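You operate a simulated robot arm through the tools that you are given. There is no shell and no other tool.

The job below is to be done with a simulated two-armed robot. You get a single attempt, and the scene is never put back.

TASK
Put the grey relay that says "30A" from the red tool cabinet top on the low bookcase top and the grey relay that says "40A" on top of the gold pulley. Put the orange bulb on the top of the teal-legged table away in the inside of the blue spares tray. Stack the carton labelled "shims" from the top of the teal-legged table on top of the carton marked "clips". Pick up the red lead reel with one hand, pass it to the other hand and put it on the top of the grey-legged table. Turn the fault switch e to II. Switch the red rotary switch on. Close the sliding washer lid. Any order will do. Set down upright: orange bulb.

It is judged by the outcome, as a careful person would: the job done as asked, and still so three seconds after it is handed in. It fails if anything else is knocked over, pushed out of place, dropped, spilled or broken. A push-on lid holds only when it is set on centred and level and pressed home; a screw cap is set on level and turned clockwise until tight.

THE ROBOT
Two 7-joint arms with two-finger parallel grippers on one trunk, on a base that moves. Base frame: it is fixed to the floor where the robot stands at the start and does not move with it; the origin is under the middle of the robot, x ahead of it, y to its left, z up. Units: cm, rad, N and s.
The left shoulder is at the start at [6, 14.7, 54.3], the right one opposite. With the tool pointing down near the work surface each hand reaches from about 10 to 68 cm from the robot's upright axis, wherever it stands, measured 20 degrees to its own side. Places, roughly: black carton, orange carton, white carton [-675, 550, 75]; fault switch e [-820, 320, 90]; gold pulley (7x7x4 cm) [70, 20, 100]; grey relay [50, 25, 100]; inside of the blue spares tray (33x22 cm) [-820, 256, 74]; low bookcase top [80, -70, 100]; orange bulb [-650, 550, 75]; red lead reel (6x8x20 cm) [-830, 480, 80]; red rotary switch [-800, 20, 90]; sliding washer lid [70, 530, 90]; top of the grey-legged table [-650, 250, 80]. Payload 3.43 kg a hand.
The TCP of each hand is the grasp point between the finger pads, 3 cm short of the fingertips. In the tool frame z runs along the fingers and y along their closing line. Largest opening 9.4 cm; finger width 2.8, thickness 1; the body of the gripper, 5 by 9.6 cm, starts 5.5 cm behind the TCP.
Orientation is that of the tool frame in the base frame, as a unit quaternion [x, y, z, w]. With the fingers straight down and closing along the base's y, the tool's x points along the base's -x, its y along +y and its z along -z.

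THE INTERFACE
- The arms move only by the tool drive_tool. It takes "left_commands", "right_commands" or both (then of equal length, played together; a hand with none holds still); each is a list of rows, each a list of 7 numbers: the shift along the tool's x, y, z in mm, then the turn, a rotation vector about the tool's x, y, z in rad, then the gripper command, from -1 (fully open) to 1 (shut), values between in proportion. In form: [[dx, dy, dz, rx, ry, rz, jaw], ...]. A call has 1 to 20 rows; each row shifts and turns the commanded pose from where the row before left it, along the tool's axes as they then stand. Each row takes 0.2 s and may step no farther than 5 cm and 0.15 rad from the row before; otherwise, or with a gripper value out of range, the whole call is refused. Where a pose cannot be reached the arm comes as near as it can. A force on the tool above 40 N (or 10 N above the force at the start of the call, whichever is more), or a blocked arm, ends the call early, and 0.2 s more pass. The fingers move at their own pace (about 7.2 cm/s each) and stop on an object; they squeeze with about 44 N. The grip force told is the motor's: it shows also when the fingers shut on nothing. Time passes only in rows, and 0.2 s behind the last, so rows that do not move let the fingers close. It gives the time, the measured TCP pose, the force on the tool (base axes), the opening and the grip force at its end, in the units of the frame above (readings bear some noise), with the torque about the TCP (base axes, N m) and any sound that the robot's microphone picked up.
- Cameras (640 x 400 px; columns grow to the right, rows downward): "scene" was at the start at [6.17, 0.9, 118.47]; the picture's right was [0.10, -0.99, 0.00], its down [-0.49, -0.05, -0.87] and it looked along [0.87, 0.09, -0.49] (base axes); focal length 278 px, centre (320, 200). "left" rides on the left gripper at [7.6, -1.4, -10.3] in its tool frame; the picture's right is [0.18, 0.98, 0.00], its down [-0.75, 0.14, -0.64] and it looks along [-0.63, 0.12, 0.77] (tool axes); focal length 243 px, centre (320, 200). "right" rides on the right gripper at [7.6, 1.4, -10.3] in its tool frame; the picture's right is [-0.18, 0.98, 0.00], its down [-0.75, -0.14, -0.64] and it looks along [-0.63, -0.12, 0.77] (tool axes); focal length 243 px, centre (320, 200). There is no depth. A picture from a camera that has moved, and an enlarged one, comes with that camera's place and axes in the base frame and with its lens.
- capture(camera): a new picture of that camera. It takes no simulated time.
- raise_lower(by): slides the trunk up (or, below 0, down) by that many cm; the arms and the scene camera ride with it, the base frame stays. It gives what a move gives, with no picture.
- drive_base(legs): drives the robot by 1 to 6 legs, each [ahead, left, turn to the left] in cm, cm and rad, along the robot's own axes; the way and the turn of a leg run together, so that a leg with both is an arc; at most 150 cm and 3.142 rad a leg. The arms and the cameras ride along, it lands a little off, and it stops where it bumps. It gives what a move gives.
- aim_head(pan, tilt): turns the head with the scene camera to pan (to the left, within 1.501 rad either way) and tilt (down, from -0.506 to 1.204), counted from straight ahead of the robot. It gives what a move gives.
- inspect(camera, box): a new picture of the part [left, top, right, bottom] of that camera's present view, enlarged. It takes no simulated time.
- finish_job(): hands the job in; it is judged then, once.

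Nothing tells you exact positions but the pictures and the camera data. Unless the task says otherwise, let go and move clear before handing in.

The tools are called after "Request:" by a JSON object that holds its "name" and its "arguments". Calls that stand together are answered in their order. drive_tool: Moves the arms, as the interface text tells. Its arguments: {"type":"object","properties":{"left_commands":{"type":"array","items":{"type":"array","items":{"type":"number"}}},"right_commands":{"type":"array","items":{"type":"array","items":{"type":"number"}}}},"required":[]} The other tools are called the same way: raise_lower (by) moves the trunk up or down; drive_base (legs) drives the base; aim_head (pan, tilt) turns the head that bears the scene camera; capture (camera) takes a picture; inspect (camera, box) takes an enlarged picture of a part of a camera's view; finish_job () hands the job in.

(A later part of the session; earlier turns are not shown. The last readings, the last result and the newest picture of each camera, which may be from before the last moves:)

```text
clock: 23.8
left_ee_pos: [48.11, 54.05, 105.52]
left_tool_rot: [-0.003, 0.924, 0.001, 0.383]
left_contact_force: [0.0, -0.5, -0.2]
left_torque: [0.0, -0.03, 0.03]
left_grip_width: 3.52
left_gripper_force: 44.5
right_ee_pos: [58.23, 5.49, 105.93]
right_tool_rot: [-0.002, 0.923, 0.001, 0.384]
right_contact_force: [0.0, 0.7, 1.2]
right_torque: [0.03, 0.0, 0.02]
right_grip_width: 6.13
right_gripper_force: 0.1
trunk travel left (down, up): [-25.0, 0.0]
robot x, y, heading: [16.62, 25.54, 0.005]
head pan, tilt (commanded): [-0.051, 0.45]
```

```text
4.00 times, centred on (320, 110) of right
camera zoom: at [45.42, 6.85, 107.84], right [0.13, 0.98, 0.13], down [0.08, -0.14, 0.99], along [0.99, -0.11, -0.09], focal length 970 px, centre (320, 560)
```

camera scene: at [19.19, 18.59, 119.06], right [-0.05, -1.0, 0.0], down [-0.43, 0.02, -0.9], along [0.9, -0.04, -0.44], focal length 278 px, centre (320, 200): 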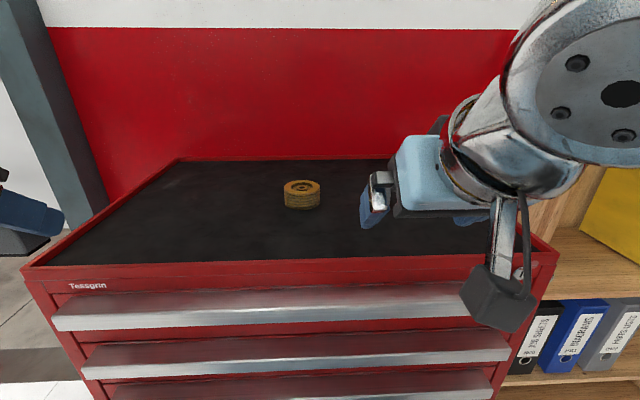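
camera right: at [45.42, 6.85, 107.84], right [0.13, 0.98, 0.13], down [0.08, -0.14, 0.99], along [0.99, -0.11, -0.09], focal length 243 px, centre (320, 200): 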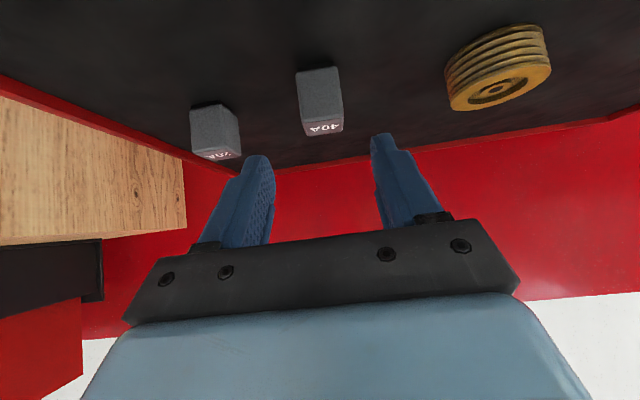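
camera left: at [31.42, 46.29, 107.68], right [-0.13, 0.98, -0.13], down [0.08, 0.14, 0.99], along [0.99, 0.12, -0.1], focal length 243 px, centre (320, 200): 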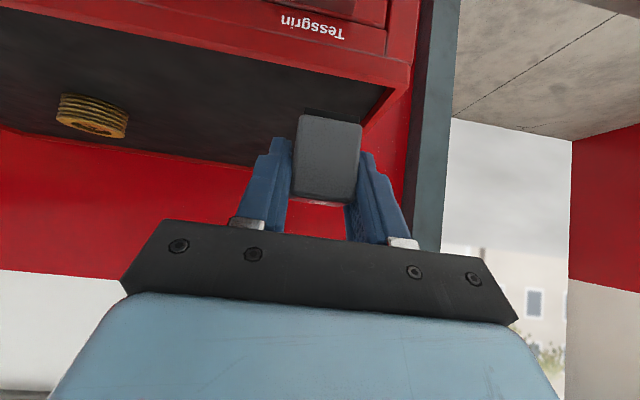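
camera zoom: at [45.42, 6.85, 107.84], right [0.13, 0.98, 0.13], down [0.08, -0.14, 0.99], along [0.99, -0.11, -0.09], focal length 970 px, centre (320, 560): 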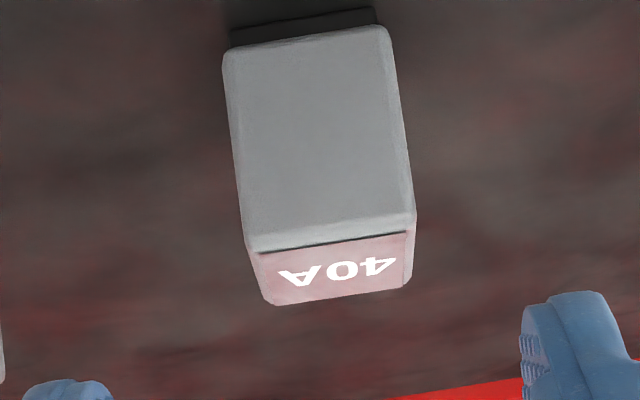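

Request:
{"name": "drive_tool", "arguments": {"right_commands": [[0, 3.3, 22, 0, 0, 0, -0.3], [0, 0, 22, 0, 0, 0, -0.3], [0, 0, 22, 0, 0, 0, -0.3], [0, 0, 22, 0, 0, 0, -0.3], [0, 0, 0, 0, 0, 0, -0.3]]}}

Request:
{"name": "capture", "arguments": {"camera": "right"}}

Request:
{"name": "capture", "arguments": {"camera": "scene"}}

```text
clock: 24.9
left_ee_pos: [48.14, 53.99, 105.59]
left_tool_rot: [-0.002, 0.924, 0.001, 0.383]
left_contact_force: [0.8, 0.0, -1.0]
left_torque: [-0.02, 0.0, 0.01]
left_grip_width: 3.52
left_gripper_force: 44.1
right_ee_pos: [64.57, 6.02, 99.31]
right_tool_rot: [-0.001, 0.923, 0.001, 0.384]
right_contact_force: [0.4, 0.8, -0.5]
right_torque: [0.01, 0.03, 0.02]
right_grip_width: 6.1
right_gripper_force: 0.0
trunk travel left (down, up): [-25.0, 0.0]
robot x, y, heading: [16.77, 25.71, 0.004]
head pan, tilt (commanded): [-0.051, 0.45]
```

```text
taken
camera right: at [51.74, 7.43, 101.17], right [0.13, 0.98, 0.13], down [0.08, -0.14, 0.99], along [0.99, -0.11, -0.09], focal length 243 px, centre (320, 200)
```

right: 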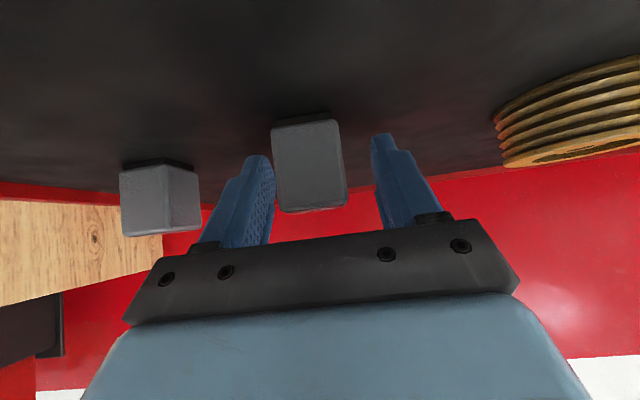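

```text
taken
camera scene: at [23.22, 24.73, 119.06], right [-0.05, -1.0, 0.0], down [-0.43, 0.02, -0.9], along [0.9, -0.04, -0.44], focal length 278 px, centre (320, 200)
```

scene: 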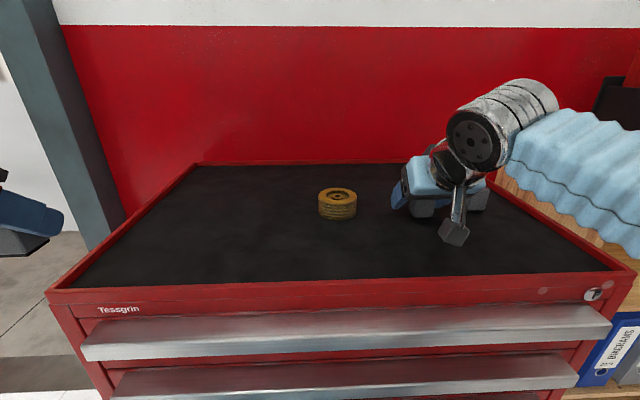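

Request:
{"name": "drive_tool", "arguments": {"right_commands": [[-1.4, 0, -1.4, 0, 0, 0, -0.3], [0, 0, 0, 0, 0, 0, 0.3], [0, 0, 0, 0, 0, 0, 1], [0, 0, 0, 0, 0, 0, 1], [0, 0, 0, 0, 0, 0, 1]]}}

Request:
{"name": "capture", "arguments": {"camera": "right"}}

```text
clock: 26.1
left_ee_pos: [48.07, 54.11, 105.67]
left_tool_rot: [-0.001, 0.924, 0.0, 0.382]
left_contact_force: [-0.6, 0.4, -0.6]
left_torque: [-0.02, -0.04, 0.03]
left_grip_width: 3.52
left_gripper_force: 44.1
right_ee_pos: [64.52, 5.93, 99.44]
right_tool_rot: [-0.001, 0.923, 0.001, 0.384]
right_contact_force: [0.1, -0.2, -0.7]
right_torque: [0.02, -0.02, 0.0]
right_grip_width: 3.52
right_gripper_force: 43.9
trunk travel left (down, up): [-25.0, 0.0]
robot x, y, heading: [16.78, 25.12, 0.006]
head pan, tilt (commanded): [-0.051, 0.45]
```

```text
taken
camera right: at [51.72, 7.44, 101.47], right [0.13, 0.98, 0.13], down [0.08, -0.14, 0.99], along [0.99, -0.11, -0.1], focal length 243 px, centre (320, 200)
```

right: 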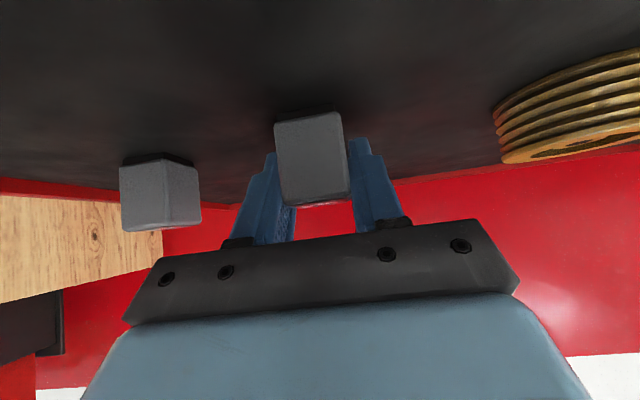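

40A gripped. I lift it 5 cm and carry it over the pulley.

Request:
{"name": "drive_tool", "arguments": {"right_commands": [[-12, 0, -12, 0, 0, 0, 1], [-12, 0, -12, 0, 0, 0, 1], [-11.4, 0, -11.4, 0, 0, 0, 1], [-1.4, 34.4, 1.4, 0, 0, 0, 1], [-1.4, 34.4, 1.4, 0, 0, 0, 1], [-1.4, 34.4, 1.4, 0, 0, 0, 1], [-1.4, 34.4, 1.4, 0, 0, 0, 1], [0, 0, 0, 0, 0, 0, 1]]}}

Request:
{"name": "capture", "arguments": {"camera": "right"}}

Request:
{"name": "capture", "arguments": {"camera": "scene"}}

Request:
{"name": "inspect", "arguments": {"camera": "left", "box": [0, 50, 200, 175]}}

```text
clock: 27.9
left_ee_pos: [48.08, 54.0, 105.56]
left_tool_rot: [-0.002, 0.924, 0.0, 0.382]
left_contact_force: [0.4, 1.1, -0.1]
left_torque: [0.0, 0.01, -0.02]
left_grip_width: 3.52
left_gripper_force: 43.2
right_ee_pos: [65.1, 19.89, 104.78]
right_tool_rot: [-0.001, 0.923, 0.001, 0.384]
right_contact_force: [0.4, -0.7, -0.8]
right_torque: [-0.01, -0.03, 0.02]
right_grip_width: 3.54
right_gripper_force: 44.0
trunk travel left (down, up): [-25.0, 0.0]
robot x, y, heading: [16.8, 25.08, 0.001]
head pan, tilt (commanded): [-0.051, 0.45]
```

```text
taken
camera right: at [52.35, 21.29, 106.79], right [0.13, 0.98, 0.13], down [0.08, -0.14, 0.99], along [0.99, -0.11, -0.09], focal length 243 px, centre (320, 200)
```

right: 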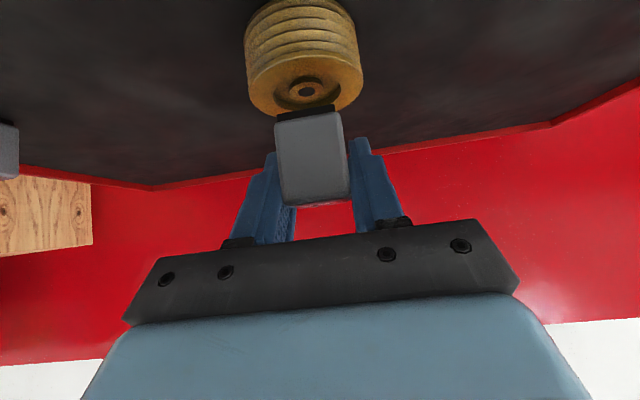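

```text
taken
camera scene: at [23.21, 24.75, 119.06], right [-0.05, -1.0, 0.0], down [-0.43, 0.02, -0.9], along [0.9, -0.04, -0.44], focal length 278 px, centre (320, 200)
```

scene: 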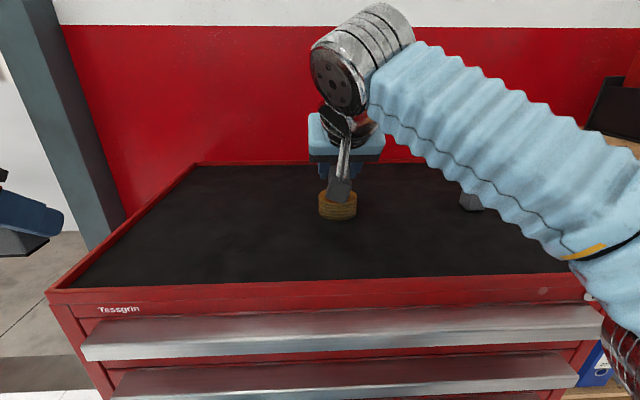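

```text
3.20 times, centred on (100, 112) of left
camera zoom: at [35.41, 52.47, 107.67], right [-0.13, 0.98, -0.13], down [0.08, 0.14, 0.99], along [0.99, 0.12, -0.1], focal length 776 px, centre (1024, 480)
```

zoom: 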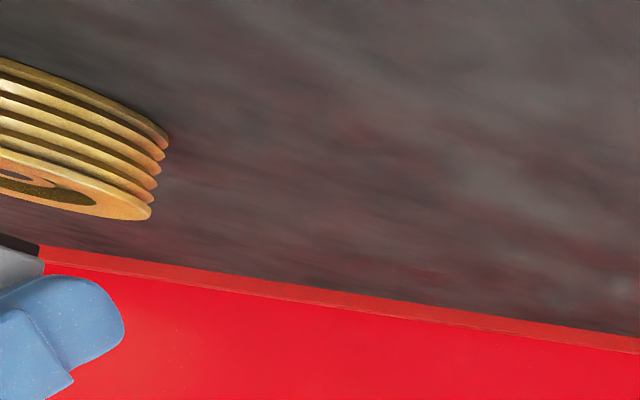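

The relay is centred over the pulley to within a millimetre or two. I lower it gently.

Request:
{"name": "drive_tool", "arguments": {"right_commands": [[5, -1, 5, 0, 0, 0, 1], [5, 0, 5, 0, 0, 0, 1], [1, 0, 1, 0, 0, 0, 1], [0, 0, 0, 0, 0, 0, 1]]}}

Request:
{"name": "capture", "arguments": {"camera": "right"}}

Request:
{"name": "inspect", "arguments": {"camera": "scene", "box": [290, 150, 390, 230]}}

```text
clock: 28.9
left_ee_pos: [48.07, 53.97, 105.73]
left_tool_rot: [-0.002, 0.924, 0.001, 0.383]
left_contact_force: [0.0, -0.3, -0.3]
left_torque: [0.03, 0.02, -0.01]
left_grip_width: 3.53
left_gripper_force: 43.6
right_ee_pos: [65.04, 19.73, 103.31]
right_tool_rot: [-0.001, 0.924, 0.001, 0.383]
right_contact_force: [0.2, -0.5, 0.4]
right_torque: [0.03, 0.01, 0.03]
right_grip_width: 3.55
right_gripper_force: 44.0
trunk travel left (down, up): [-25.0, 0.0]
robot x, y, heading: [17.34, 25.29, 0.0]
head pan, tilt (commanded): [-0.051, 0.45]
```

```text
taken
camera right: at [52.38, 21.13, 105.21], right [0.13, 0.98, 0.13], down [0.08, -0.14, 0.99], along [0.99, -0.11, -0.09], focal length 243 px, centre (320, 200)
```

right: 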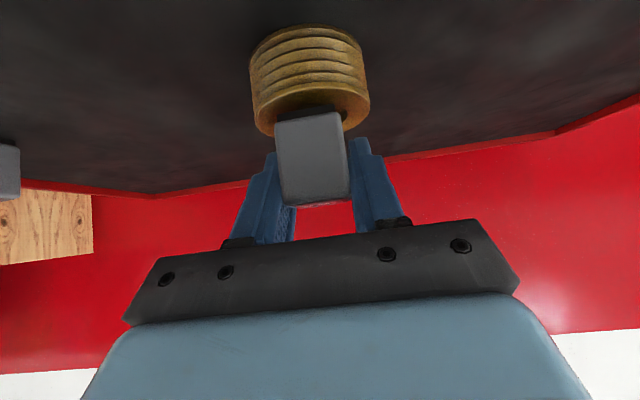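

```text
5.00 times, centred on (340, 190) of scene
camera zoom: at [23.21, 24.73, 119.06], right [-0.05, -1.0, 0.0], down [-0.43, 0.02, -0.9], along [0.9, -0.04, -0.44], focal length 1392 px, centre (220, 250)
```

zoom: 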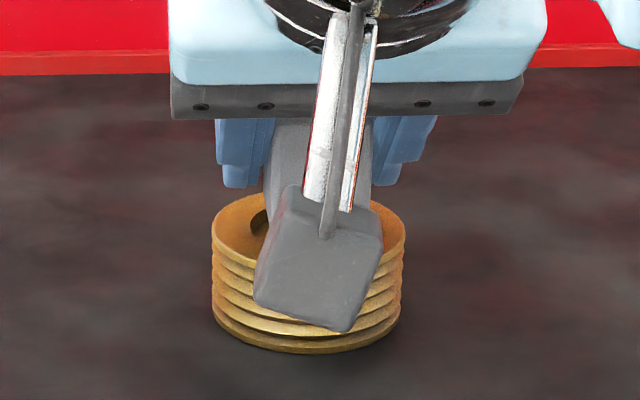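

Request:
{"name": "drive_tool", "arguments": {"right_commands": [[0.7, 0, 0.7, 0, 0, 0, 1], [0.7, 0, 0.7, 0, 0, 0, 1], [0.7, 0, 0.7, 0, 0, 0, 1], [0, 0, 0, 0, 0, 0, 1]]}}

Request:
{"name": "drive_tool", "arguments": {"right_commands": [[0.7, 0, 0.7, 0, 0, 0, 1], [0.7, 0, 0.7, 0, 0, 0, 1], [0, 0, 0, 0, 0, 0, 1]]}}

```text
clock: 29.9
left_ee_pos: [48.1, 54.05, 105.67]
left_tool_rot: [-0.002, 0.924, 0.001, 0.383]
left_contact_force: [0.3, 0.2, -0.4]
left_torque: [-0.01, -0.01, 0.01]
left_grip_width: 3.5
left_gripper_force: 44.3
right_ee_pos: [65.1, 19.81, 102.93]
right_tool_rot: [-0.002, 0.924, 0.001, 0.383]
right_contact_force: [0.1, 0.3, 0.4]
right_torque: [0.02, -0.02, -0.03]
right_grip_width: 3.55
right_gripper_force: 44.4
trunk travel left (down, up): [-25.0, 0.0]
robot x, y, heading: [16.86, 25.05, 0.005]
head pan, tilt (commanded): [-0.051, 0.45]
```

```text
clock: 30.8
left_ee_pos: [48.14, 54.02, 105.68]
left_tool_rot: [-0.002, 0.924, 0.001, 0.383]
left_contact_force: [-0.2, 0.3, -0.5]
left_torque: [0.01, -0.04, 0.0]
left_grip_width: 3.51
left_gripper_force: 44.0
right_ee_pos: [65.22, 19.78, 102.7]
right_tool_rot: [0.0, 0.923, 0.0, 0.384]
right_contact_force: [0.8, -0.1, 0.5]
right_torque: [-0.01, 0.01, 0.02]
right_grip_width: 3.54
right_gripper_force: 43.4
trunk travel left (down, up): [-25.0, 0.0]
robot x, y, heading: [17.44, 25.48, 0.0]
head pan, tilt (commanded): [-0.051, 0.45]
```

Request:
{"name": "drive_tool", "arguments": {"right_commands": [[0.7, 0, 0.7, 0, 0, 0, 1], [0, 0, 0, 0, 0, 0, 1], [0.7, 0, 0.7, 0, 0, 0, 1], [0, 0, 0, 0, 0, 0, 1]]}}

Request:
{"name": "inspect", "arguments": {"camera": "right", "box": [230, 20, 390, 140]}}

```text
clock: 31.8
left_ee_pos: [48.02, 54.12, 105.7]
left_tool_rot: [-0.001, 0.924, 0.0, 0.382]
left_contact_force: [0.3, -0.1, 0.0]
left_torque: [-0.02, 0.0, -0.03]
left_grip_width: 3.53
left_gripper_force: 44.4
right_ee_pos: [65.12, 19.77, 102.73]
right_tool_rot: [-0.001, 0.923, 0.002, 0.385]
right_contact_force: [8.1, 2.8, 23.8]
right_torque: [0.0, -0.04, 0.02]
right_grip_width: 3.53
right_gripper_force: 44.1
trunk travel left (down, up): [-25.0, 0.0]
robot x, y, heading: [16.61, 25.14, 0.003]
head pan, tilt (commanded): [-0.051, 0.45]
```

```text
3.33 times, centred on (310, 80) of right
camera zoom: at [52.37, 21.18, 104.58], right [0.13, 0.98, 0.13], down [0.07, -0.14, 0.99], along [0.99, -0.11, -0.09], focal length 809 px, centre (353, 600)
```

zoom: 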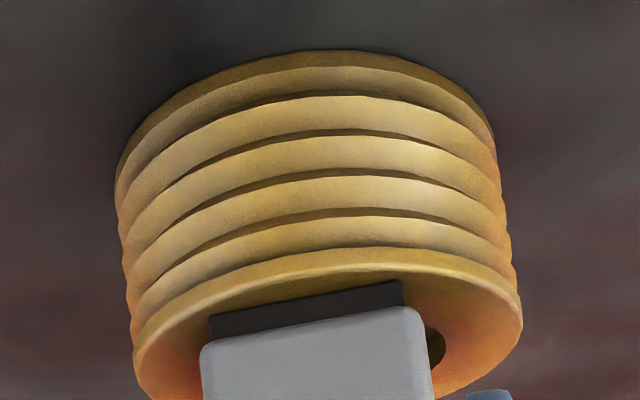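

Contact is felt (24 N), so the relay is on the pulley. I relieve the pressure, open the fingers a little and back out along the tool axis.

Request:
{"name": "drive_tool", "arguments": {"right_commands": [[-0.6, 0, -0.6, 0, 0, 0, 1], [0, 0, 0, 0, 0, 0, 0.2], [0, 0, 0, 0, 0, 0, 0.0], [0, 0, 0, 0, 0, 0, -0.2], [0, 0, 0, 0, 0, 0, -0.2]]}}

Request:
{"name": "capture", "arguments": {"camera": "right"}}

```text
clock: 33.0
left_ee_pos: [47.97, 53.9, 105.74]
left_tool_rot: [-0.002, 0.924, 0.001, 0.383]
left_contact_force: [-0.5, 0.8, -0.5]
left_torque: [0.01, 0.02, 0.02]
left_grip_width: 3.51
left_gripper_force: 44.2
right_ee_pos: [65.2, 19.66, 102.54]
right_tool_rot: [-0.001, 0.923, 0.001, 0.384]
right_contact_force: [-0.1, 0.0, 0.4]
right_torque: [0.05, 0.02, 0.0]
right_grip_width: 5.64
right_gripper_force: 0.0
trunk travel left (down, up): [-25.0, 0.0]
robot x, y, heading: [16.74, 25.36, 0.004]
head pan, tilt (commanded): [-0.051, 0.45]
```

```text
taken
camera right: at [52.43, 21.12, 104.54], right [0.13, 0.98, 0.13], down [0.08, -0.14, 0.99], along [0.99, -0.11, -0.1], focal length 243 px, centre (320, 200)
```

right: 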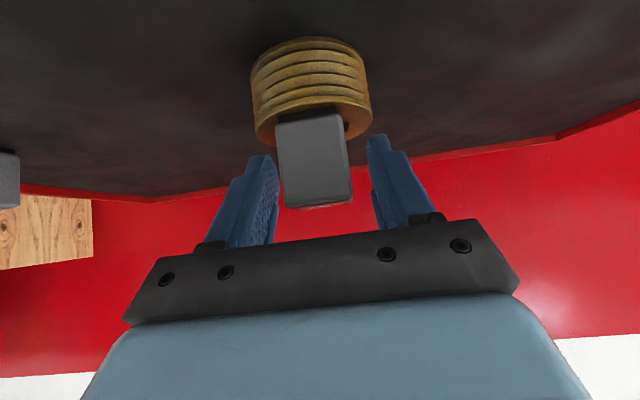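

Request:
{"name": "drive_tool", "arguments": {"right_commands": [[0, 0, -10, 0, 0, 0, -0.2], [0, 0, -10, 0, 0, 0, -0.2], [0, 0, -10, 0, 0, 0, -0.2], [21, 0, -21, 0, 0, 0, -0.2], [21, 0, -21, 0, 0, 0, -0.2], [21, 0, -21, 0, 0, 0, -0.2], [21, 0, -21, 0, 0, 0, -0.2], [21, 0, -21, 0, 0, 0, -0.2]]}}

Request:
{"name": "capture", "arguments": {"camera": "right"}}

Request:
{"name": "capture", "arguments": {"camera": "scene"}}

```text
clock: 34.8
left_ee_pos: [47.99, 54.05, 105.73]
left_tool_rot: [-0.002, 0.924, 0.001, 0.383]
left_contact_force: [0.3, -0.1, -0.4]
left_torque: [-0.01, 0.02, -0.02]
left_grip_width: 3.52
left_gripper_force: 44.3
right_ee_pos: [48.21, 19.59, 104.61]
right_tool_rot: [0.0, 0.924, 0.001, 0.383]
right_contact_force: [0.2, -0.3, 0.4]
right_torque: [0.02, 0.0, -0.04]
right_grip_width: 5.64
right_gripper_force: 0.0
trunk travel left (down, up): [-25.0, 0.0]
robot x, y, heading: [17.01, 25.36, -0.0]
head pan, tilt (commanded): [-0.051, 0.45]
```

```text
taken
camera right: at [35.46, 20.89, 106.52], right [0.13, 0.98, 0.13], down [0.08, -0.14, 0.99], along [0.99, -0.11, -0.09], focal length 243 px, centre (320, 200)
```

right: 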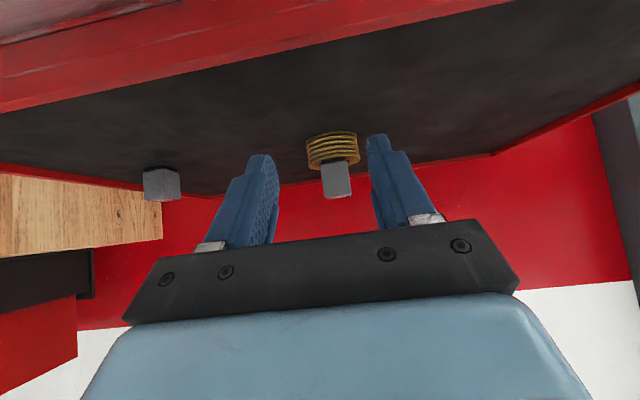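

```text
taken
camera scene: at [23.21, 24.73, 119.06], right [-0.05, -1.0, 0.0], down [-0.43, 0.02, -0.9], along [0.9, -0.04, -0.44], focal length 278 px, centre (320, 200)
```

scene: 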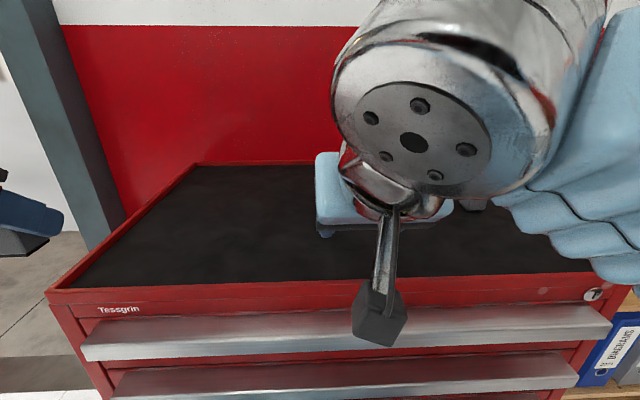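

The 40A relay stands on the pulley. Now I back off and slide right in front of the bookcase with the 30A still in the left hand.

Request:
{"name": "drive_base", "arguments": {"legs": [[-20, 0, 0], [0, -90, 0]]}}

Request:
{"name": "aim_head", "arguments": {"pan": 0.0, "tilt": 0.35}}

Request:
{"name": "capture", "arguments": {"camera": "scene"}}

Request:
{"name": "capture", "arguments": {"camera": "left"}}

Request:
{"name": "capture", "arguments": {"camera": "right"}}

```text
clock: 40.6
left_ee_pos: [28.23, -34.25, 105.57]
left_tool_rot: [-0.002, 0.924, 0.001, 0.383]
left_contact_force: [0.0, 0.3, 0.0]
left_torque: [0.01, 0.0, 0.02]
left_grip_width: 3.51
left_gripper_force: 43.9
right_ee_pos: [28.57, -68.82, 104.49]
right_tool_rot: [-0.001, 0.924, 0.001, 0.383]
right_contact_force: [0.7, 1.1, -0.6]
right_torque: [-0.01, -0.01, 0.02]
right_grip_width: 5.64
right_gripper_force: 0.0
trunk travel left (down, up): [-25.0, 0.0]
robot x, y, heading: [-2.35, -62.75, 0.006]
head pan, tilt (commanded): [-0.051, 0.45]
```

```text
clock: 41.3
left_ee_pos: [28.31, -34.23, 105.66]
left_tool_rot: [-0.002, 0.924, 0.001, 0.382]
left_contact_force: [-0.7, 0.0, -0.8]
left_torque: [0.06, -0.03, -0.01]
left_grip_width: 3.53
left_gripper_force: 43.7
right_ee_pos: [28.53, -68.79, 104.6]
right_tool_rot: [-0.002, 0.923, 0.001, 0.384]
right_contact_force: [-0.8, 0.9, 0.4]
right_torque: [0.01, 0.02, 0.01]
right_grip_width: 5.62
right_gripper_force: 0.1
trunk travel left (down, up): [-25.0, 0.0]
robot x, y, heading: [-2.98, -63.36, 0.007]
head pan, tilt (commanded): [0.0, 0.351]
```

```text
taken
camera scene: at [3.56, -63.1, 119.98], right [0.0, -1.0, 0.0], down [-0.34, 0.0, -0.94], along [0.94, 0.0, -0.34], focal length 278 px, centre (320, 200)
```

scene: 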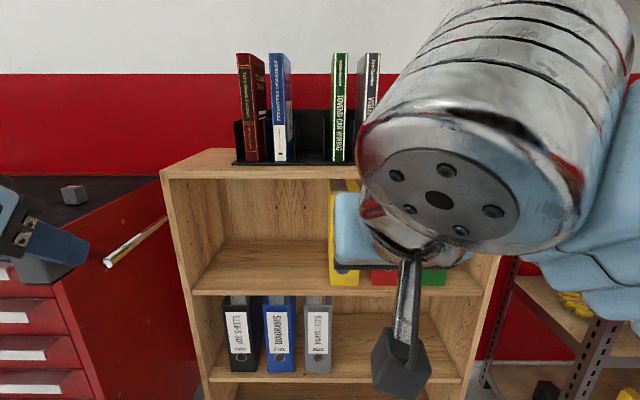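

```text
taken
camera left: at [15.6, -35.83, 107.68], right [-0.13, 0.98, -0.13], down [0.08, 0.14, 0.99], along [0.99, 0.12, -0.1], focal length 243 px, centre (320, 200)
```

left: 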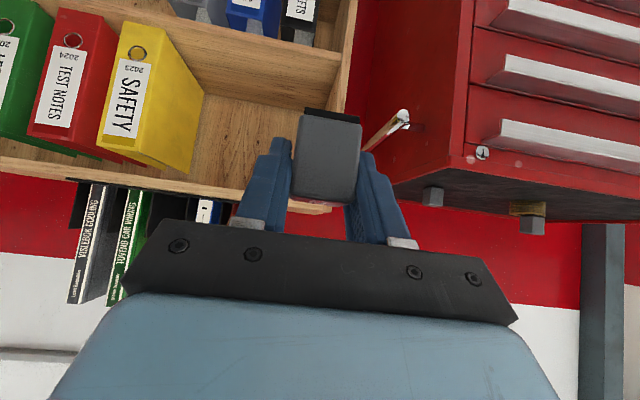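

```text
taken
camera right: at [15.73, -67.4, 106.52], right [0.13, 0.98, 0.13], down [0.08, -0.14, 0.99], along [0.99, -0.11, -0.09], focal length 243 px, centre (320, 200)
```

right: 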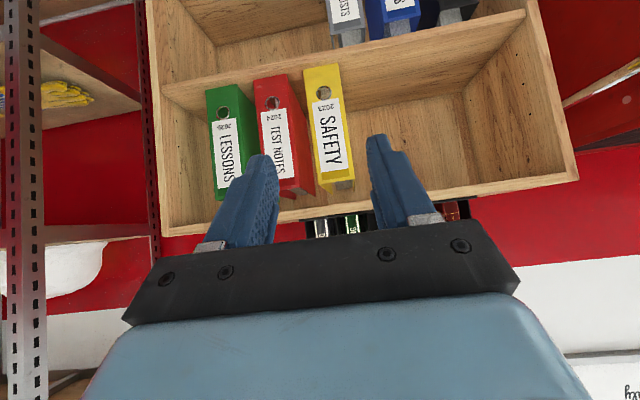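

The bookcase top is at about z 105 with free space on its left front, left of the books. I tuck the right hand back, centre and raise the left hand, then drive up to the bookcase.

Request:
{"name": "drive_tool", "arguments": {"left_commands": [[0, 0, 0, 0, 0, 0, 1], [0, -35, 0, 0, 0, 0, 1], [0, -35, 0, 0, 0, 0, 1], [0, -35, 0, 0, 0, 0, 1], [0, -36, 0, 0, 0, 0, 1], [-12, 0, -12, 0, 0, 0, 1], [-12, 0, -12, 0, 0, 0, 1], [-12, 0, -12, 0, 0, 0, 1]], "right_commands": [[22.6, -35, -8.5, 0, 0, 0, -0.2], [22.6, -35, -8.5, 0, 0, 0, -0.2], [22.6, -35, -8.5, 0, 0, 0, -0.2], [22.6, -35, -8.5, 0, 0, 0, -0.2], [22.6, -35, -8.5, 0, 0, 0, -0.2], [0, 0, 0, 0, 0, 0, -0.2], [0, 0, 0, 0, 0, 0, -0.2], [0, 0, 0, 0, 0, 0, -0.2]]}}

Request:
{"name": "capture", "arguments": {"camera": "scene"}}

Request:
{"name": "capture", "arguments": {"camera": "left"}}

```text
clock: 43.1
left_ee_pos: [28.36, -48.29, 110.92]
left_tool_rot: [-0.002, 0.924, 0.001, 0.383]
left_contact_force: [-0.9, 0.0, -0.7]
left_torque: [-0.01, 0.02, 0.01]
left_grip_width: 3.54
left_gripper_force: 44.0
right_ee_pos: [17.8, -86.06, 99.74]
right_tool_rot: [-0.002, 0.923, 0.001, 0.384]
right_contact_force: [-0.6, 0.4, -0.6]
right_torque: [-0.04, 0.01, -0.01]
right_grip_width: 5.64
right_gripper_force: 0.0
trunk travel left (down, up): [-25.0, 0.0]
robot x, y, heading: [-2.87, -63.14, 0.006]
head pan, tilt (commanded): [0.0, 0.351]
```

```text
taken
camera scene: at [3.55, -63.1, 119.98], right [0.0, -1.0, 0.0], down [-0.34, 0.0, -0.94], along [0.94, 0.0, -0.34], focal length 278 px, centre (320, 200)
```

scene: 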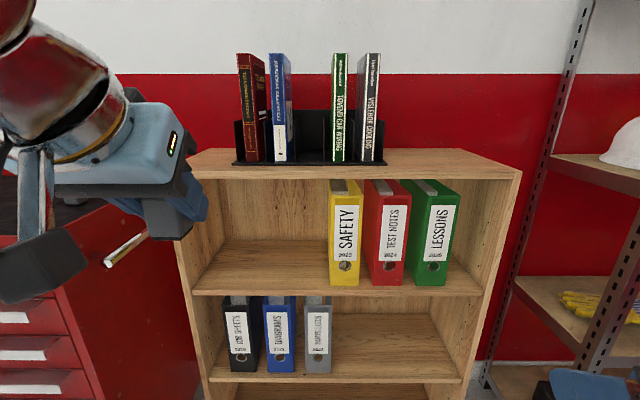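

```text
taken
camera left: at [15.62, -49.91, 112.89], right [-0.14, 0.98, -0.13], down [0.08, 0.14, 0.99], along [0.99, 0.12, -0.1], focal length 243 px, centre (320, 200)
```

left: 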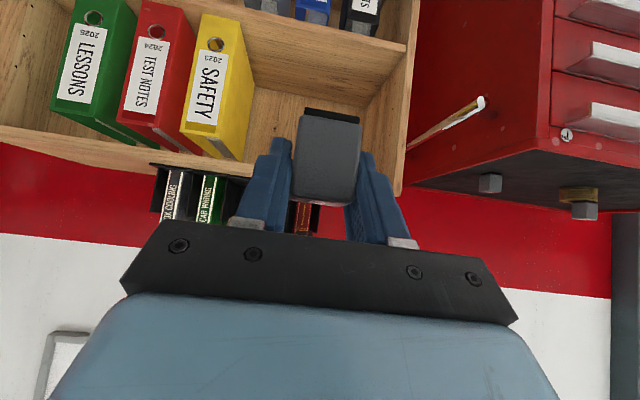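

Request:
{"name": "drive_base", "arguments": {"legs": [[16, 10, 0]]}}

Request:
{"name": "aim_head", "arguments": {"pan": 0.2, "tilt": 0.35}}

Request:
{"name": "capture", "arguments": {"camera": "scene"}}

Request:
{"name": "capture", "arguments": {"camera": "left"}}

```text
clock: 44.6
left_ee_pos: [44.29, -37.99, 110.81]
left_tool_rot: [-0.005, 0.924, 0.003, 0.382]
left_contact_force: [0.7, -0.5, -0.3]
left_torque: [-0.01, 0.01, 0.0]
left_grip_width: 3.56
left_gripper_force: 44.2
right_ee_pos: [33.74, -75.79, 99.51]
right_tool_rot: [-0.003, 0.924, 0.001, 0.383]
right_contact_force: [-0.1, 0.2, 1.0]
right_torque: [-0.03, 0.0, 0.03]
right_grip_width: 5.64
right_gripper_force: 0.1
trunk travel left (down, up): [-25.0, 0.0]
robot x, y, heading: [12.78, -52.63, 0.008]
head pan, tilt (commanded): [0.0, 0.351]
```

```text
clock: 45.4
left_ee_pos: [44.23, -37.94, 110.84]
left_tool_rot: [-0.004, 0.924, 0.002, 0.382]
left_contact_force: [-1.0, 0.6, 0.0]
left_torque: [0.01, 0.02, 0.0]
left_grip_width: 3.53
left_gripper_force: 43.7
right_ee_pos: [33.88, -75.69, 99.72]
right_tool_rot: [-0.004, 0.924, 0.002, 0.383]
right_contact_force: [0.5, 0.7, -1.1]
right_torque: [0.0, 0.03, 0.03]
right_grip_width: 5.65
right_gripper_force: 0.0
trunk travel left (down, up): [-25.0, 0.0]
robot x, y, heading: [12.78, -52.98, 0.012]
head pan, tilt (commanded): [0.201, 0.351]
```

```text
taken
camera scene: at [19.28, -51.02, 119.99], right [0.21, -0.98, 0.0], down [-0.34, -0.07, -0.94], along [0.92, 0.2, -0.34], focal length 278 px, centre (320, 200)
```

scene: 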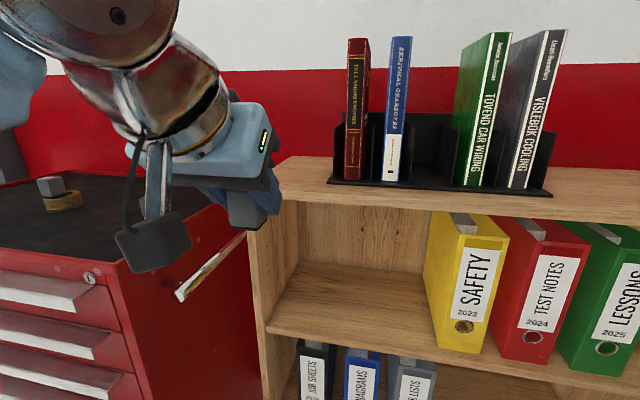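

```text
taken
camera left: at [31.48, -39.61, 112.87], right [-0.14, 0.98, -0.13], down [0.08, 0.14, 0.99], along [0.99, 0.13, -0.1], focal length 243 px, centre (320, 200)
```

left: 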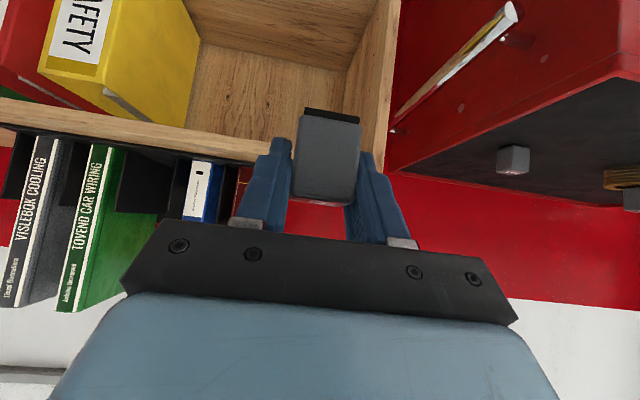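

Request:
{"name": "inspect", "arguments": {"camera": "scene", "box": [240, 140, 440, 265]}}

Request:
{"name": "inspect", "arguments": {"camera": "left", "box": [120, 80, 320, 205]}}

```text
3.20 times, centred on (340, 202) of scene
camera zoom: at [19.28, -51.02, 119.99], right [0.21, -0.98, 0.0], down [-0.34, -0.07, -0.94], along [0.92, 0.2, -0.34], focal length 891 px, centre (256, 192)
```

zoom: 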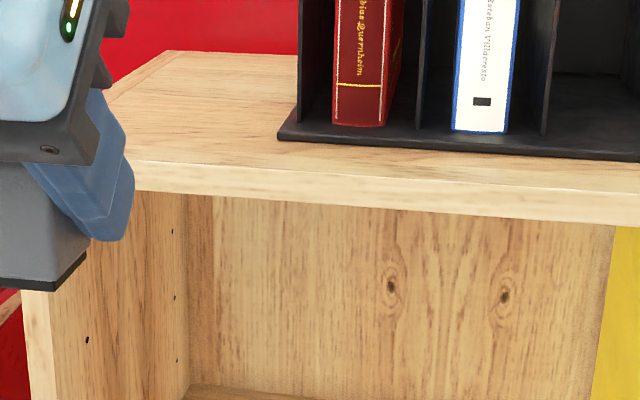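

```text
3.20 times, centred on (220, 142) of left
camera zoom: at [31.48, -39.61, 112.87], right [-0.14, 0.98, -0.13], down [0.08, 0.14, 0.99], along [0.99, 0.13, -0.1], focal length 776 px, centre (640, 384)
```

zoom: 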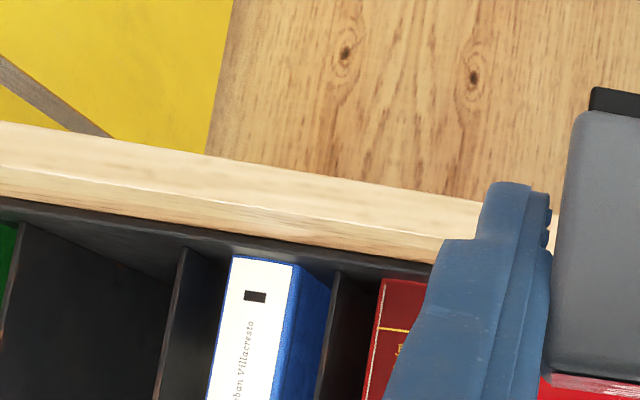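

The bookcase top is at z ≈ 105.0, its front edge at x ≈ 62.3, and the book rack starts at x ≈ 68.5, y ≈ -42. I drive in closer so that the relay can be set at about (65.8, -36).

Request:
{"name": "drive_base", "arguments": {"legs": [[15, 1.5, -0.01]]}}

Request:
{"name": "capture", "arguments": {"camera": "left"}}

Request:
{"name": "aim_head", "arguments": {"pan": 0.25, "tilt": 0.45}}

Request:
{"name": "capture", "arguments": {"camera": "scene"}}

```text
clock: 46.7
left_ee_pos: [58.75, -36.86, 110.97]
left_tool_rot: [0.001, 0.924, -0.001, 0.383]
left_contact_force: [-0.1, 0.5, 0.4]
left_torque: [0.02, 0.02, -0.03]
left_grip_width: 3.52
left_gripper_force: 44.3
right_ee_pos: [48.02, -74.5, 99.62]
right_tool_rot: [0.002, 0.923, 0.0, 0.384]
right_contact_force: [-0.8, -0.5, 0.1]
right_torque: [0.02, -0.02, -0.02]
right_grip_width: 5.64
right_gripper_force: 0.1
trunk travel left (down, up): [-25.0, 0.0]
robot x, y, heading: [27.67, -51.54, -0.005]
head pan, tilt (commanded): [0.201, 0.351]
```

```text
taken
camera left: at [46.09, -38.27, 112.87], right [-0.13, 0.98, -0.13], down [0.08, 0.14, 0.99], along [0.99, 0.12, -0.1], focal length 243 px, centre (320, 200)
```

left: 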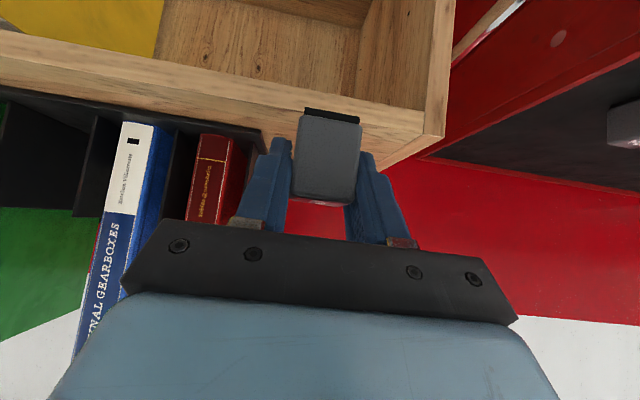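

```text
clock: 47.4
left_ee_pos: [58.86, -36.78, 110.9]
left_tool_rot: [0.001, 0.924, 0.0, 0.382]
left_contact_force: [0.3, -0.4, -1.2]
left_torque: [0.0, 0.02, 0.01]
left_grip_width: 3.53
left_gripper_force: 44.4
right_ee_pos: [47.99, -74.55, 99.54]
right_tool_rot: [0.002, 0.924, -0.001, 0.383]
right_contact_force: [-0.4, 0.0, 0.9]
right_torque: [-0.02, -0.01, 0.01]
right_grip_width: 5.62
right_gripper_force: 0.1
trunk travel left (down, up): [-25.0, 0.0]
robot x, y, heading: [27.24, -51.22, -0.005]
head pan, tilt (commanded): [0.25, 0.45]
```

```text
taken
camera scene: at [33.54, -49.11, 119.07], right [0.24, -0.97, 0.0], down [-0.42, -0.11, -0.9], along [0.87, 0.22, -0.43], focal length 278 px, centre (320, 200)
```

scene: 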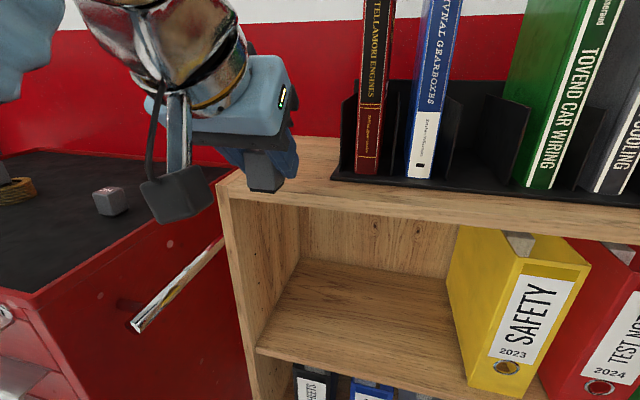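

Request:
{"name": "drive_tool", "arguments": {"left_commands": [[-12.9, 3.3, 19.6, 0, 0, 0, 1], [-12.9, 3.3, 19.6, 0, 0, 0, 1], [-12.9, 3.3, 19.6, 0, 0, 0, 1], [0, 0, 0, 0, 0, 0, 1]]}}

Request:
{"name": "capture", "arguments": {"camera": "left"}}

Request:
{"name": "inspect", "arguments": {"camera": "scene", "box": [190, 80, 430, 230]}}

```text
clock: 48.4
left_ee_pos: [65.56, -35.67, 109.5]
left_tool_rot: [0.002, 0.924, -0.001, 0.383]
left_contact_force: [0.0, 0.7, 0.6]
left_torque: [0.01, 0.02, 0.0]
left_grip_width: 3.54
left_gripper_force: 43.9
right_ee_pos: [48.11, -74.36, 99.64]
right_tool_rot: [0.001, 0.924, 0.001, 0.383]
right_contact_force: [0.0, 0.1, 0.0]
right_torque: [0.01, -0.03, 0.01]
right_grip_width: 5.64
right_gripper_force: 0.1
trunk travel left (down, up): [-25.0, 0.0]
robot x, y, heading: [27.65, -51.22, -0.002]
head pan, tilt (commanded): [0.25, 0.45]
```

```text
taken
camera left: at [53.07, -37.15, 111.52], right [-0.13, 0.98, -0.13], down [0.08, 0.14, 0.99], along [0.99, 0.12, -0.1], focal length 243 px, centre (320, 200)
```

left: 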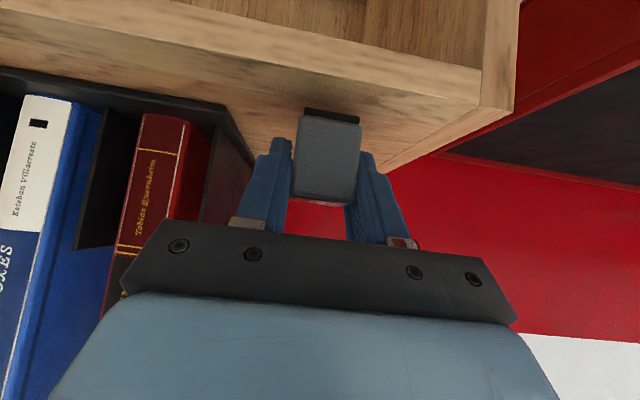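

```text
2.67 times, centred on (310, 155) of scene
camera zoom: at [33.55, -49.1, 119.06], right [0.24, -0.97, 0.0], down [-0.42, -0.11, -0.9], along [0.87, 0.22, -0.44], focal length 742 px, centre (347, 320)
```

zoom: 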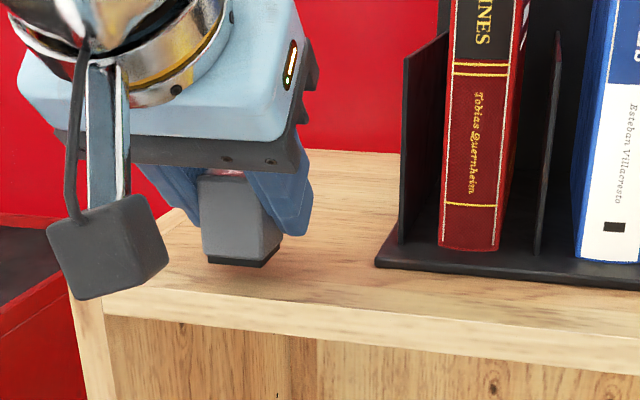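

Request:
{"name": "drive_tool", "arguments": {"left_commands": [[1.4, 0, 1.4, 0, 0, 0, 1], [1.4, 0, 1.4, 0, 0, 0, 1], [1.4, 0, 1.4, 0, 0, 0, 1], [0, 0, 0, 0, 0, 0, 1]]}}

Request:
{"name": "drive_tool", "arguments": {"left_commands": [[0.7, 0, 0.7, 0, 0, 0, 1], [0.7, 0, 0.7, 0, 0, 0, 1], [0, 0, 0, 0, 0, 0, 1]]}}

```text
clock: 49.4
left_ee_pos: [65.71, -35.8, 108.87]
left_tool_rot: [0.002, 0.924, -0.001, 0.383]
left_contact_force: [0.2, 0.5, 0.2]
left_torque: [-0.01, -0.01, 0.02]
left_grip_width: 3.53
left_gripper_force: 44.1
right_ee_pos: [48.05, -74.45, 99.68]
right_tool_rot: [0.001, 0.923, 0.0, 0.384]
right_contact_force: [-0.4, -0.4, 0.2]
right_torque: [-0.03, 0.02, 0.01]
right_grip_width: 5.65
right_gripper_force: 0.0
trunk travel left (down, up): [-25.0, 0.0]
robot x, y, heading: [27.81, -51.41, -0.005]
head pan, tilt (commanded): [0.25, 0.45]
```

```text
clock: 50.2
left_ee_pos: [65.62, -35.84, 108.71]
left_tool_rot: [0.002, 0.924, -0.001, 0.383]
left_contact_force: [1.1, 0.2, 0.8]
left_torque: [-0.01, -0.05, 0.04]
left_grip_width: 3.53
left_gripper_force: 43.7
right_ee_pos: [48.01, -74.37, 99.63]
right_tool_rot: [0.0, 0.923, 0.001, 0.384]
right_contact_force: [1.3, 0.4, 0.5]
right_torque: [-0.02, 0.01, -0.02]
right_grip_width: 5.66
right_gripper_force: 0.0
trunk travel left (down, up): [-25.0, 0.0]
robot x, y, heading: [27.26, -51.41, -0.004]
head pan, tilt (commanded): [0.25, 0.45]
```

Request:
{"name": "drive_tool", "arguments": {"left_commands": [[0.7, 0, 0.7, 0, 0, 0, 1], [0, 0, 0, 0, 0, 0, 1], [0.7, 0, 0.7, 0, 0, 0, 1], [0, 0, 0, 0, 0, 0, 1]]}}

Request:
{"name": "drive_tool", "arguments": {"left_commands": [[0.7, 0, 0.7, 0, 0, 0, 1], [0, 0, 0, 0, 0, 0, 1]]}}

Request:
{"name": "inspect", "arguments": {"camera": "scene", "box": [220, 120, 340, 200]}}

```text
clock: 51.2
left_ee_pos: [65.71, -35.94, 108.56]
left_tool_rot: [0.002, 0.923, -0.001, 0.385]
left_contact_force: [1.0, -1.8, 25.9]
left_torque: [-0.01, 0.0, -0.02]
left_grip_width: 3.54
left_gripper_force: 44.2
right_ee_pos: [47.95, -74.55, 99.61]
right_tool_rot: [0.002, 0.923, 0.0, 0.384]
right_contact_force: [-0.7, -0.9, 0.2]
right_torque: [-0.01, -0.03, -0.03]
right_grip_width: 5.63
right_gripper_force: 0.0
trunk travel left (down, up): [-25.0, 0.0]
robot x, y, heading: [27.18, -51.63, -0.002]
head pan, tilt (commanded): [0.25, 0.45]
```

```text
clock: 51.7
left_ee_pos: [65.55, -35.81, 108.66]
left_tool_rot: [0.002, 0.921, -0.001, 0.389]
left_contact_force: [-0.8, -0.8, 11.5]
left_torque: [0.01, 0.19, -0.03]
left_grip_width: 3.55
left_gripper_force: 43.8
right_ee_pos: [48.0, -74.38, 99.59]
right_tool_rot: [0.001, 0.923, 0.001, 0.384]
right_contact_force: [-1.2, 0.2, -0.4]
right_torque: [0.01, 0.01, -0.01]
right_grip_width: 5.64
right_gripper_force: 0.0
trunk travel left (down, up): [-25.0, 0.0]
robot x, y, heading: [27.5, -51.43, -0.007]
head pan, tilt (commanded): [0.25, 0.45]
stopped in row 2 (left hand): the force on the tool passed its limit at 41 N (the readings are from after the stop); the commanded pose is now the measured one
```

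```text
5.00 times, centred on (280, 160) of scene
camera zoom: at [33.47, -49.14, 119.02], right [0.24, -0.97, 0.0], down [-0.42, -0.11, -0.9], along [0.87, 0.22, -0.43], focal length 1392 px, centre (520, 400)
```

zoom: 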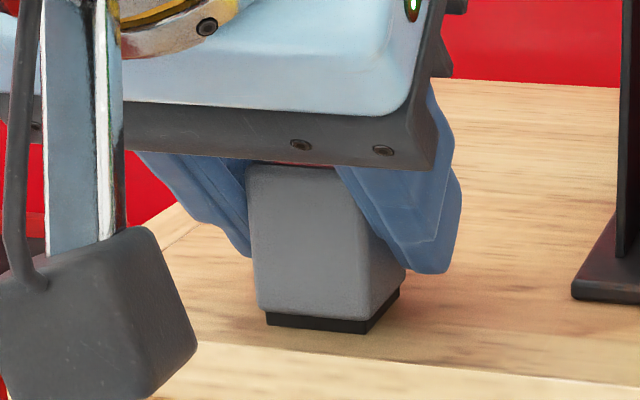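

The relay is on the bookcase top. I open the fingers and back straight out.

Request:
{"name": "drive_tool", "arguments": {"left_commands": [[0, 0, 0, 0, 0, 0, 0.2], [0, 0, 0, 0, 0, 0, 0.0], [0, 0, 0, 0, 0, 0, -0.2], [0, 0, 0, 0, 0, 0, -0.2]]}}

Request:
{"name": "inspect", "arguments": {"camera": "scene", "box": [220, 120, 340, 200]}}

```text
clock: 52.7
left_ee_pos: [65.67, -35.87, 108.46]
left_tool_rot: [0.001, 0.922, 0.0, 0.386]
left_contact_force: [0.5, 0.3, 0.3]
left_torque: [-0.01, 0.01, 0.0]
left_grip_width: 5.63
left_gripper_force: 0.2
right_ee_pos: [48.08, -74.35, 99.64]
right_tool_rot: [0.001, 0.924, 0.0, 0.383]
right_contact_force: [-0.7, 0.0, -0.3]
right_torque: [0.0, 0.0, 0.01]
right_grip_width: 5.64
right_gripper_force: 0.1
trunk travel left (down, up): [-25.0, 0.0]
robot x, y, heading: [27.69, -51.29, 0.001]
head pan, tilt (commanded): [0.25, 0.45]
```

```text
5.00 times, centred on (280, 160) of scene
camera zoom: at [33.54, -49.11, 119.06], right [0.24, -0.97, 0.0], down [-0.42, -0.11, -0.9], along [0.87, 0.22, -0.44], focal length 1392 px, centre (520, 400)
```

zoom: 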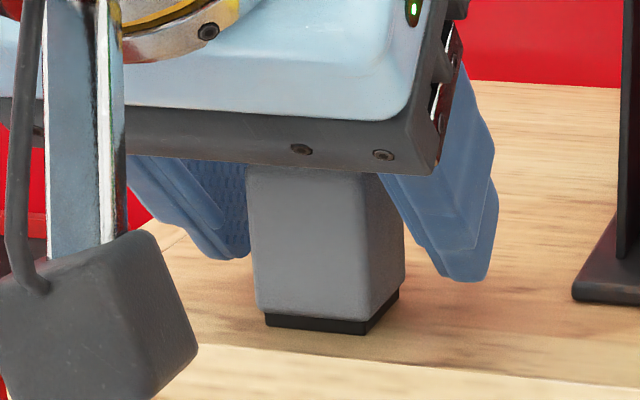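

Request:
{"name": "drive_tool", "arguments": {"left_commands": [[0, 0, -8, 0, 0, 0, -0.2], [0, 0, -8, 0, 0, 0, -0.2], [14, 0, -16, 0, 0, 0, -0.2], [21, 0, -21, 0, 0, 0, -0.2], [21, 0, -21, 0, 0, 0, -0.2], [21, 0, -21, 0, 0, 0, -0.2], [21, 0, -21, 0, 0, 0, -0.2]]}}

Request:
{"name": "drive_base", "arguments": {"legs": [[-35, 0, 0]]}}

Request:
{"name": "capture", "arguments": {"camera": "scene"}}

```text
clock: 54.3
left_ee_pos: [50.48, -35.9, 109.67]
left_tool_rot: [0.001, 0.923, -0.002, 0.385]
left_contact_force: [-0.4, 0.2, 0.0]
left_torque: [0.04, 0.01, 0.01]
left_grip_width: 5.65
left_gripper_force: 0.0
right_ee_pos: [48.0, -74.48, 99.52]
right_tool_rot: [0.002, 0.923, 0.0, 0.384]
right_contact_force: [-0.2, 0.6, 0.1]
right_torque: [0.0, -0.02, 0.01]
right_grip_width: 5.63
right_gripper_force: 0.0
trunk travel left (down, up): [-25.0, 0.0]
robot x, y, heading: [27.59, -51.36, -0.006]
head pan, tilt (commanded): [0.25, 0.45]
```

```text
clock: 56.6
left_ee_pos: [14.91, -35.75, 109.58]
left_tool_rot: [0.0, 0.923, -0.001, 0.386]
left_contact_force: [0.3, 0.1, 0.2]
left_torque: [-0.01, -0.01, 0.01]
left_grip_width: 5.64
left_gripper_force: 0.0
right_ee_pos: [12.43, -74.31, 99.51]
right_tool_rot: [0.001, 0.924, 0.0, 0.383]
right_contact_force: [-0.1, 0.6, 1.0]
right_torque: [-0.02, -0.02, 0.02]
right_grip_width: 5.64
right_gripper_force: 0.0
trunk travel left (down, up): [-25.0, 0.0]
robot x, y, heading: [-8.2, -51.36, -0.001]
head pan, tilt (commanded): [0.25, 0.45]
```

```text
taken
camera scene: at [-2.03, -49.05, 119.06], right [0.25, -0.97, 0.0], down [-0.42, -0.11, -0.9], along [0.87, 0.22, -0.44], focal length 278 px, centre (320, 200)
```

scene: 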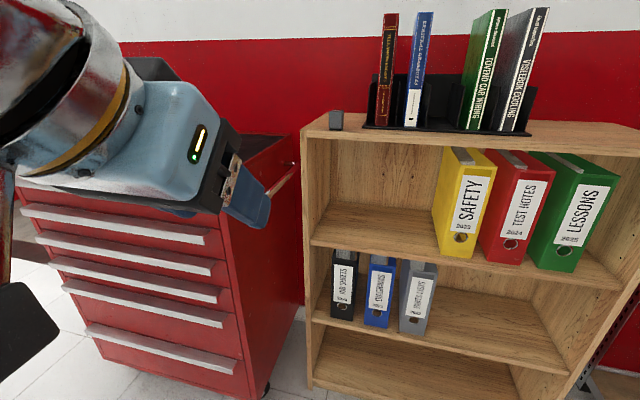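

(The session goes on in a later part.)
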